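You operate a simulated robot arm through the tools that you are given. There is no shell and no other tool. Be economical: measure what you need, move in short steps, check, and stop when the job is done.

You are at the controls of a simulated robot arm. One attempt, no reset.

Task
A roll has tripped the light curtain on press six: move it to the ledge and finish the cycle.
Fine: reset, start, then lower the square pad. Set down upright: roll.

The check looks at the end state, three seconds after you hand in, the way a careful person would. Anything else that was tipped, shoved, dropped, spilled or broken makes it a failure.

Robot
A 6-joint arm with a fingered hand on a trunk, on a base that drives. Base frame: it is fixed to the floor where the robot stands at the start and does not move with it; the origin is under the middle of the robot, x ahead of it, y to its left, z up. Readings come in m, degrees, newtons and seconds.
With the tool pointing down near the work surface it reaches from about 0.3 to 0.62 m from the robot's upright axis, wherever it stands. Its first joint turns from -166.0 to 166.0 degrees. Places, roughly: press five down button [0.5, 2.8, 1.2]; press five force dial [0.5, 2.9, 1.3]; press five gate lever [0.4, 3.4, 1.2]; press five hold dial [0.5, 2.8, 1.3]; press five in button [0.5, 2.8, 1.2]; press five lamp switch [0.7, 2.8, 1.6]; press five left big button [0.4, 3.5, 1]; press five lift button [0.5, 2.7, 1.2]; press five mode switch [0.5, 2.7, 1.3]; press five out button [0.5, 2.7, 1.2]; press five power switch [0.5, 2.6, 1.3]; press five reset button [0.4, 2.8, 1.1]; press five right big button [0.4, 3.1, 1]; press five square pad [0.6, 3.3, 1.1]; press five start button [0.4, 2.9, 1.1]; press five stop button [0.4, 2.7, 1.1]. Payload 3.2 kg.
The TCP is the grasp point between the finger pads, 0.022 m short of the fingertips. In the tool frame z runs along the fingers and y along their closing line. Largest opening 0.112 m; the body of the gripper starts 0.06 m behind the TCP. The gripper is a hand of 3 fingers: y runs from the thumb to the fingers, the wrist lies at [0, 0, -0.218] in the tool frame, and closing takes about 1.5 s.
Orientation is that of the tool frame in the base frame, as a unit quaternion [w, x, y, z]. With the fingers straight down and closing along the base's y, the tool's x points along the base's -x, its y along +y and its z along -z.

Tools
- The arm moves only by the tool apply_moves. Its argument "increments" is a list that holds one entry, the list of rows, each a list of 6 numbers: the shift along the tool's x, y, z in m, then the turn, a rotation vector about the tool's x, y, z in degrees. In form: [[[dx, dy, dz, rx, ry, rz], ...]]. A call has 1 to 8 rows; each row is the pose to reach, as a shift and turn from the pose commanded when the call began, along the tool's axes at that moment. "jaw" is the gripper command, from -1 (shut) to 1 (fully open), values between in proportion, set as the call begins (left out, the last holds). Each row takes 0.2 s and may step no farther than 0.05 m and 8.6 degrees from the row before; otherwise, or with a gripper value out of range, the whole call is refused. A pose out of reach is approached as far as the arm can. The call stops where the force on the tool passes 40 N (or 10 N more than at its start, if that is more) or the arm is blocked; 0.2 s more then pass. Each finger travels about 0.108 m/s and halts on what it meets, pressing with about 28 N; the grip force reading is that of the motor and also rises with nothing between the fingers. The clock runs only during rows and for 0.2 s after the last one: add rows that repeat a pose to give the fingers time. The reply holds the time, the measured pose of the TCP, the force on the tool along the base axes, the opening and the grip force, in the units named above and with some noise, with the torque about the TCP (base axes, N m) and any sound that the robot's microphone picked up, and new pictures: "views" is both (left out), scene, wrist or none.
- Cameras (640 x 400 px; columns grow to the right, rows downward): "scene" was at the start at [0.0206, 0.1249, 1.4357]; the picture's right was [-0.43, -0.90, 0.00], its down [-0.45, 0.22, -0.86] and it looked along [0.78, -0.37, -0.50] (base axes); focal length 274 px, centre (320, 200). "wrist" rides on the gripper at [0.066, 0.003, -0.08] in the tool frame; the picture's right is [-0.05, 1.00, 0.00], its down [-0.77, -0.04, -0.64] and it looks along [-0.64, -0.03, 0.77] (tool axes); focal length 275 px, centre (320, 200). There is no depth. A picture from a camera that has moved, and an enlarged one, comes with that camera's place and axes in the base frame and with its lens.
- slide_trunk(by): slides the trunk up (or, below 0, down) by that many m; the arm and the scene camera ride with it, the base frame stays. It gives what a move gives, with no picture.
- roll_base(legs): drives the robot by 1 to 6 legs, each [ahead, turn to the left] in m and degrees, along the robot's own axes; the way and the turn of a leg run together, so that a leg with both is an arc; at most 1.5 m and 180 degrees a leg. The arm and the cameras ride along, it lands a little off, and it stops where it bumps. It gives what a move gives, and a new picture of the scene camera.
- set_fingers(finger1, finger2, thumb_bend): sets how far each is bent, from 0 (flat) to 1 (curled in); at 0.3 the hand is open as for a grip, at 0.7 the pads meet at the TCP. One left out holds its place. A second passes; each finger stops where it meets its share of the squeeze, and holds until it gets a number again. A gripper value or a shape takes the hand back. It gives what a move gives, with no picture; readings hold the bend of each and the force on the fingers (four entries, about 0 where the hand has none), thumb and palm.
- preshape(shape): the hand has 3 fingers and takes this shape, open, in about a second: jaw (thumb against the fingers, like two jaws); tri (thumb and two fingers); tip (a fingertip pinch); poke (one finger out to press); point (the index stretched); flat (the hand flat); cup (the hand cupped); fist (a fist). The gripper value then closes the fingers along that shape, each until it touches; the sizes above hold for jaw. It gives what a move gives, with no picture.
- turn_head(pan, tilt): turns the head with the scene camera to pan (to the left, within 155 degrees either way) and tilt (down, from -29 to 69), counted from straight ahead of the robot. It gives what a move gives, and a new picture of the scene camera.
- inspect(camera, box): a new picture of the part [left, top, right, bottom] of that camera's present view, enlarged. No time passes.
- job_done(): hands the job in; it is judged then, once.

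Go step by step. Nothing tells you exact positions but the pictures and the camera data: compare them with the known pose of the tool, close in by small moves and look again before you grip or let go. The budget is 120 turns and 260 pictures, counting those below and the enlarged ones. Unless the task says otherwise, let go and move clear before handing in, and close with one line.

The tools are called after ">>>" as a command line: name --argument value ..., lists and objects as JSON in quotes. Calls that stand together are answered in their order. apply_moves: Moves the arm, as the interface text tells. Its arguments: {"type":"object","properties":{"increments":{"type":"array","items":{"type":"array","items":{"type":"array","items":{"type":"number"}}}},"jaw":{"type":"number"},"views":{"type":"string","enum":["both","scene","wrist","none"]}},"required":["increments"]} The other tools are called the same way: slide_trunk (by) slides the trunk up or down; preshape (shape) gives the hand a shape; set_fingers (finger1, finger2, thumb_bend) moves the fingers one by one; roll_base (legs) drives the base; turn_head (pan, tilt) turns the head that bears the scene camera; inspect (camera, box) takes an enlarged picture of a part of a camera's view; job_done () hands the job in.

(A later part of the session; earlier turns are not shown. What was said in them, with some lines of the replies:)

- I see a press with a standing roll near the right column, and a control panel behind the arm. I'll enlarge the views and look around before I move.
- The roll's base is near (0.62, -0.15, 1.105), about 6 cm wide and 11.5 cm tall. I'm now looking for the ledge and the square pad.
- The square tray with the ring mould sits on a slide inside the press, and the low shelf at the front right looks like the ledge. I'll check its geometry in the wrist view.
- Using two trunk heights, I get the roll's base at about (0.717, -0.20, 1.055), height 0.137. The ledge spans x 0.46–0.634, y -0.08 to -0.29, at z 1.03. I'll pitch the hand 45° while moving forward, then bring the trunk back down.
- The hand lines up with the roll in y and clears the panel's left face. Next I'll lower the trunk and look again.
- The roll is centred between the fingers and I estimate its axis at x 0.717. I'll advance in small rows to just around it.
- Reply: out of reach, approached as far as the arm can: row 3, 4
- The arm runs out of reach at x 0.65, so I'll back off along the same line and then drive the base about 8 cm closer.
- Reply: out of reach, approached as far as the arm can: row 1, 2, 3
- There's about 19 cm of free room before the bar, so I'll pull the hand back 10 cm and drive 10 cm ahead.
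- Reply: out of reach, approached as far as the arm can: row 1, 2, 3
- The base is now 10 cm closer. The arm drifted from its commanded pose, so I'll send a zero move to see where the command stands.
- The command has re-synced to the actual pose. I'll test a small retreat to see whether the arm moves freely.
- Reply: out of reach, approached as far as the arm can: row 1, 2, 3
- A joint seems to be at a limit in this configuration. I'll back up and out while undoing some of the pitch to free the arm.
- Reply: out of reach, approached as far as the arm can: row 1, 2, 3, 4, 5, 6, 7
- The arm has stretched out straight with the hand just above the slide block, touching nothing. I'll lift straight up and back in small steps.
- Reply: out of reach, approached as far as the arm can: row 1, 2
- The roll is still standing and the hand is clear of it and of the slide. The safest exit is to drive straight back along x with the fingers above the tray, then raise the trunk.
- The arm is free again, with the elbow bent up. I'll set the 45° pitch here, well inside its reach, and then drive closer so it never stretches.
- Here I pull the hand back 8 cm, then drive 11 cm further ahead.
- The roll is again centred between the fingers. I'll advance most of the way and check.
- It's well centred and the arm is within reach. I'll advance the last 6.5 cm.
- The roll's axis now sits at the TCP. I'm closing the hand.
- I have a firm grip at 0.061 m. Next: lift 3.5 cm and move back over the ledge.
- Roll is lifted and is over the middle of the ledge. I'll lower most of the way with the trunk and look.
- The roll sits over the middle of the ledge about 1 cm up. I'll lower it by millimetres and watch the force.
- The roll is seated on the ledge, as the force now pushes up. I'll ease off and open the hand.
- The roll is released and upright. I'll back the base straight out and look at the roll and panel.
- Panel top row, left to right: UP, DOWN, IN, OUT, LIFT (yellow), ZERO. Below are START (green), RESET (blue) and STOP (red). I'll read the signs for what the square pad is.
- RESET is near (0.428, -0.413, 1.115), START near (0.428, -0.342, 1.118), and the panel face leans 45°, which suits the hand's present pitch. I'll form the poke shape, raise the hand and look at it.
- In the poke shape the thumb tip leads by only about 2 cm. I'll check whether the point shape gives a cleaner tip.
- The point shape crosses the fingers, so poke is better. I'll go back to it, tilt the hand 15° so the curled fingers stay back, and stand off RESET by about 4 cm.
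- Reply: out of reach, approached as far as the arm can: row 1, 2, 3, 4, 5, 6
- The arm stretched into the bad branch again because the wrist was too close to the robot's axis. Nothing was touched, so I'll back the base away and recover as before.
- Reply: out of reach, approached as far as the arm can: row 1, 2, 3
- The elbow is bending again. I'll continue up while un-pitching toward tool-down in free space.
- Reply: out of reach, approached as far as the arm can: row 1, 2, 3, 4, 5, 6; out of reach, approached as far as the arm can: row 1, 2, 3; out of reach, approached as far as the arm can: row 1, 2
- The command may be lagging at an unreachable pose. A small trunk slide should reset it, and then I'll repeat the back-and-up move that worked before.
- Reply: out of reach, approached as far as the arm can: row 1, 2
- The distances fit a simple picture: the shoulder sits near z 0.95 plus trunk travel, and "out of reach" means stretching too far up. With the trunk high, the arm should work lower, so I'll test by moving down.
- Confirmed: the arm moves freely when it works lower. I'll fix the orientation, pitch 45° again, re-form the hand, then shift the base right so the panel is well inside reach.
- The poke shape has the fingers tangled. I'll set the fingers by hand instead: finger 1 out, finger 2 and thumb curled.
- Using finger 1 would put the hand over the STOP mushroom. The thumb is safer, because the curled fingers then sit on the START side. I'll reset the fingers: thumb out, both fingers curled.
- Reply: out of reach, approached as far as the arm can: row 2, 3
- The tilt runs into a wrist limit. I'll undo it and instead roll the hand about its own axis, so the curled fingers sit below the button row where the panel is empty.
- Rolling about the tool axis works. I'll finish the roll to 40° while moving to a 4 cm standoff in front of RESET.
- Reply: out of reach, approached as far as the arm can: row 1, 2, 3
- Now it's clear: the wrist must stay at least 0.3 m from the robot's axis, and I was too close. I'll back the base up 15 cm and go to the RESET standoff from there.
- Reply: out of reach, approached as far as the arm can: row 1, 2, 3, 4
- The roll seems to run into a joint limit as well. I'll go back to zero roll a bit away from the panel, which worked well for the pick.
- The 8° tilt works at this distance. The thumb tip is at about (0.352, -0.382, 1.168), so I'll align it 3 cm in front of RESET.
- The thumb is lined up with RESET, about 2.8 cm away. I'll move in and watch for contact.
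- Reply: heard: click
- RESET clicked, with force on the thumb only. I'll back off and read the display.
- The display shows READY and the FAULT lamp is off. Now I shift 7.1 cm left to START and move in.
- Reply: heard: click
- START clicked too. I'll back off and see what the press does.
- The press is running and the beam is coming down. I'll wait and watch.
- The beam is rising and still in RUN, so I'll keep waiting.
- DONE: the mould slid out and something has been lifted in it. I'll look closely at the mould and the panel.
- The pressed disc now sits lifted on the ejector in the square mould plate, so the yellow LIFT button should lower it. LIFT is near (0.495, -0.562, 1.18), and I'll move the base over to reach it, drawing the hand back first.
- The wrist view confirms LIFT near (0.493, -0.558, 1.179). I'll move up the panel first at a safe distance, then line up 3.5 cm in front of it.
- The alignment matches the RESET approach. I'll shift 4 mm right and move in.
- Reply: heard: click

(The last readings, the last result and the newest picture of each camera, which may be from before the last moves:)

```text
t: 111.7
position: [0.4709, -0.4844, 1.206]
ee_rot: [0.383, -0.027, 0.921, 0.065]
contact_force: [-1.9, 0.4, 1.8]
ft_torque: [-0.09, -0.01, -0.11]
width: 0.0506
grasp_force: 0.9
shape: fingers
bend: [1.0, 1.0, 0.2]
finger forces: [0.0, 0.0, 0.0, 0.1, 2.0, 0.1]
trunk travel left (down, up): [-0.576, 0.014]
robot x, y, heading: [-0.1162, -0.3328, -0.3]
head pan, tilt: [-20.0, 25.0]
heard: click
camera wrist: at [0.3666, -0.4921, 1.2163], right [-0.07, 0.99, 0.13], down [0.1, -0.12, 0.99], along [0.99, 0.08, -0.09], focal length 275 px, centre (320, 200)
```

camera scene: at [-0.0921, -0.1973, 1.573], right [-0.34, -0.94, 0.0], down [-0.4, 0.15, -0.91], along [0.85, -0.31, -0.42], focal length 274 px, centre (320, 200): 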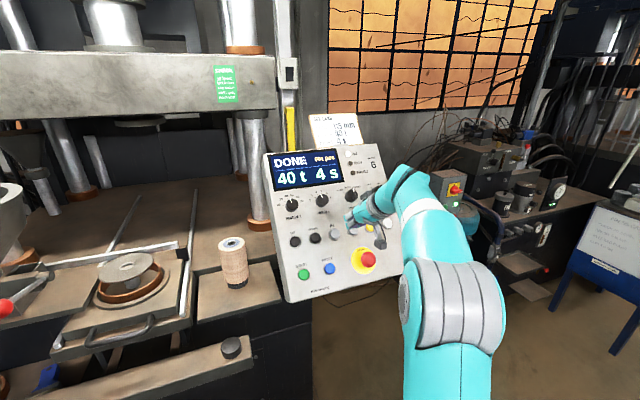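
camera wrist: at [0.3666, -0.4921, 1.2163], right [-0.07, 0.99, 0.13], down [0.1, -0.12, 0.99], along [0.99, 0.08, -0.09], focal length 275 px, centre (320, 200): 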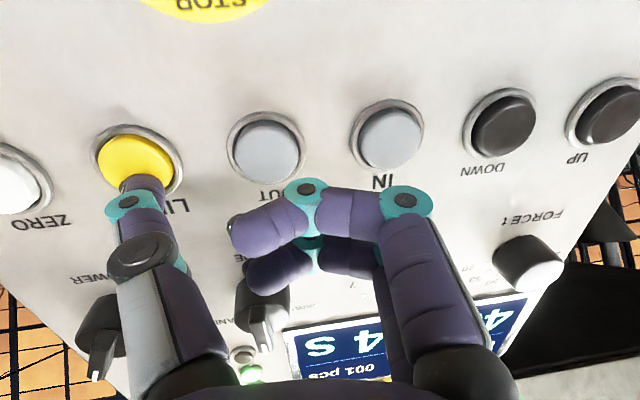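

LIFT clicked. I'll back off the same way and look at the mould.

>>> apply_moves --increments '[[[0.0, 0.0028, -0.02, 0, 0, 0], [0.0, 0.0056, -0.04, 0, 0, 0], [0.0, 0.008, -0.06, 0, 0, 0], [0.0, 0.008, -0.06, 0, 0, 0], [0.0, 0.008, -0.06, 0, 0, 0]]]' --views "scene"

>>> inspect --camera "scene" --box '[40, 140, 400, 320]'

```text
t: 112.8
position: [0.4278, -0.4839, 1.2483]
ee_rot: [0.383, -0.027, 0.921, 0.064]
contact_force: [0.4, 0.8, -0.4]
ft_torque: [-0.01, 0.01, 0.05]
width: 0.0504
grasp_force: 0.0
shape: fingers
bend: [1.0, 1.0, 0.2]
finger forces: [0.0, 0.1, 0.0, 0.0, 0.0, 0.1]
trunk travel left (down, up): [-0.576, 0.014]
robot x, y, heading: [-0.1142, -0.3286, -0.1]
head pan, tilt: [-20.0, 25.0]
camera scene: at [-0.0927, -0.1971, 1.573], right [-0.34, -0.94, 0.0], down [-0.4, 0.14, -0.91], along [0.85, -0.31, -0.42], focal length 274 px, centre (320, 200)
```

scene: 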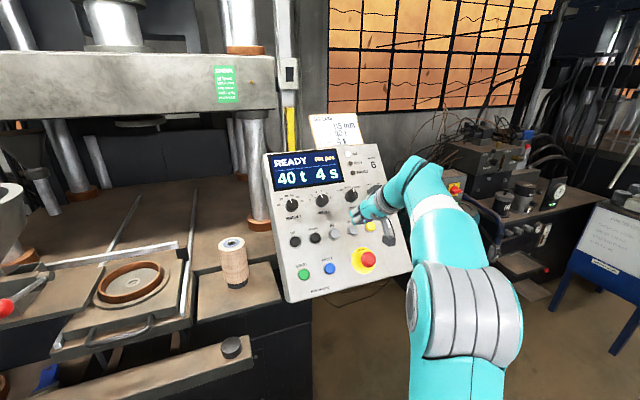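

```text
1.78 times, centred on (220, 230) of scene
camera zoom: at [-0.0927, -0.1971, 1.573], right [-0.34, -0.94, 0.0], down [-0.4, 0.14, -0.91], along [0.85, -0.31, -0.42], focal length 487 px, centre (498, 147)
```

zoom: 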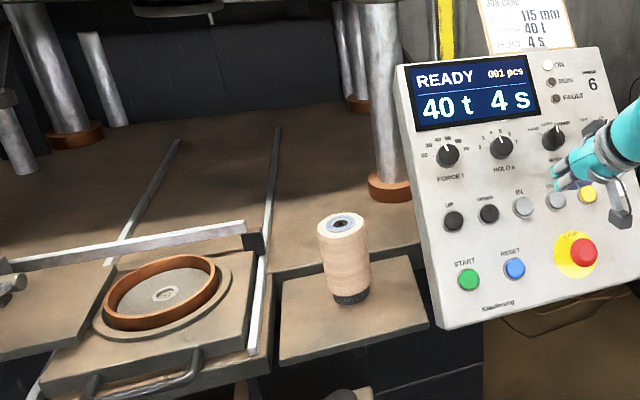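

The lift is down, the disc sits in the mould, and the panel shows READY with 001 pcs. The roll stands upright on the ledge; I'll back clear of the panel before handing in.

>>> roll_base --legs '[[-0.2, 0]]'

>>> inspect --camera "scene" --box '[0, 60, 480, 340]'

```text
t: 114.4
position: [0.2281, -0.4853, 1.2487]
ee_rot: [0.382, -0.026, 0.921, 0.063]
contact_force: [-0.8, 0.2, 0.5]
ft_torque: [-0.01, -0.01, -0.02]
width: 0.0508
grasp_force: 0.1
shape: fingers
bend: [1.0, 1.0, 0.2]
finger forces: [0.0, 0.1, 0.0, 0.0, 0.0, 0.0]
trunk travel left (down, up): [-0.576, 0.014]
robot x, y, heading: [-0.3188, -0.3279, -0.2]
head pan, tilt: [-20.0, 25.0]
camera scene: at [-0.2931, -0.1967, 1.573], right [-0.35, -0.94, 0.0], down [-0.4, 0.15, -0.91], along [0.85, -0.31, -0.42], focal length 274 px, centre (320, 200)
```

scene: 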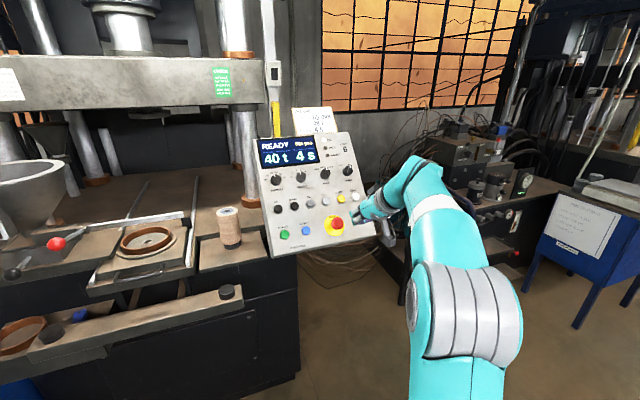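

```text
1.33 times, centred on (240, 200) of scene
camera zoom: at [-0.2931, -0.1967, 1.573], right [-0.35, -0.94, 0.0], down [-0.4, 0.15, -0.91], along [0.85, -0.31, -0.42], focal length 366 px, centre (427, 200)
```

zoom: 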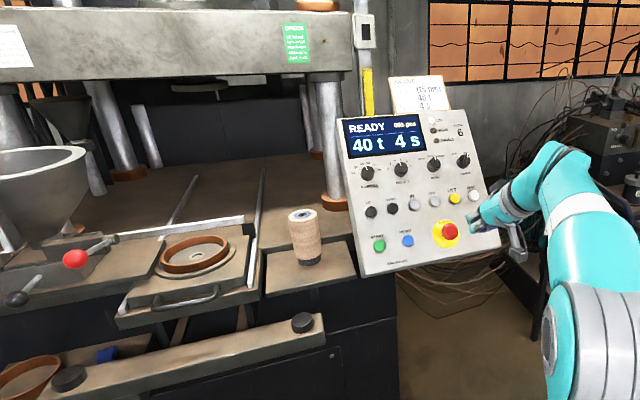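

Everything is in its final state and the arm is clear, so I'm handing in.

>>> job_done

```text
The job is handed in.
```

The roll is standing upright on the ledge. Press six was reset and started, ran its cycle through, and the LIFT button then lowered the disc back into the square mould plate, which I took to be the "square pad". The panel shows READY with 001 pcs, and the arm is clear.
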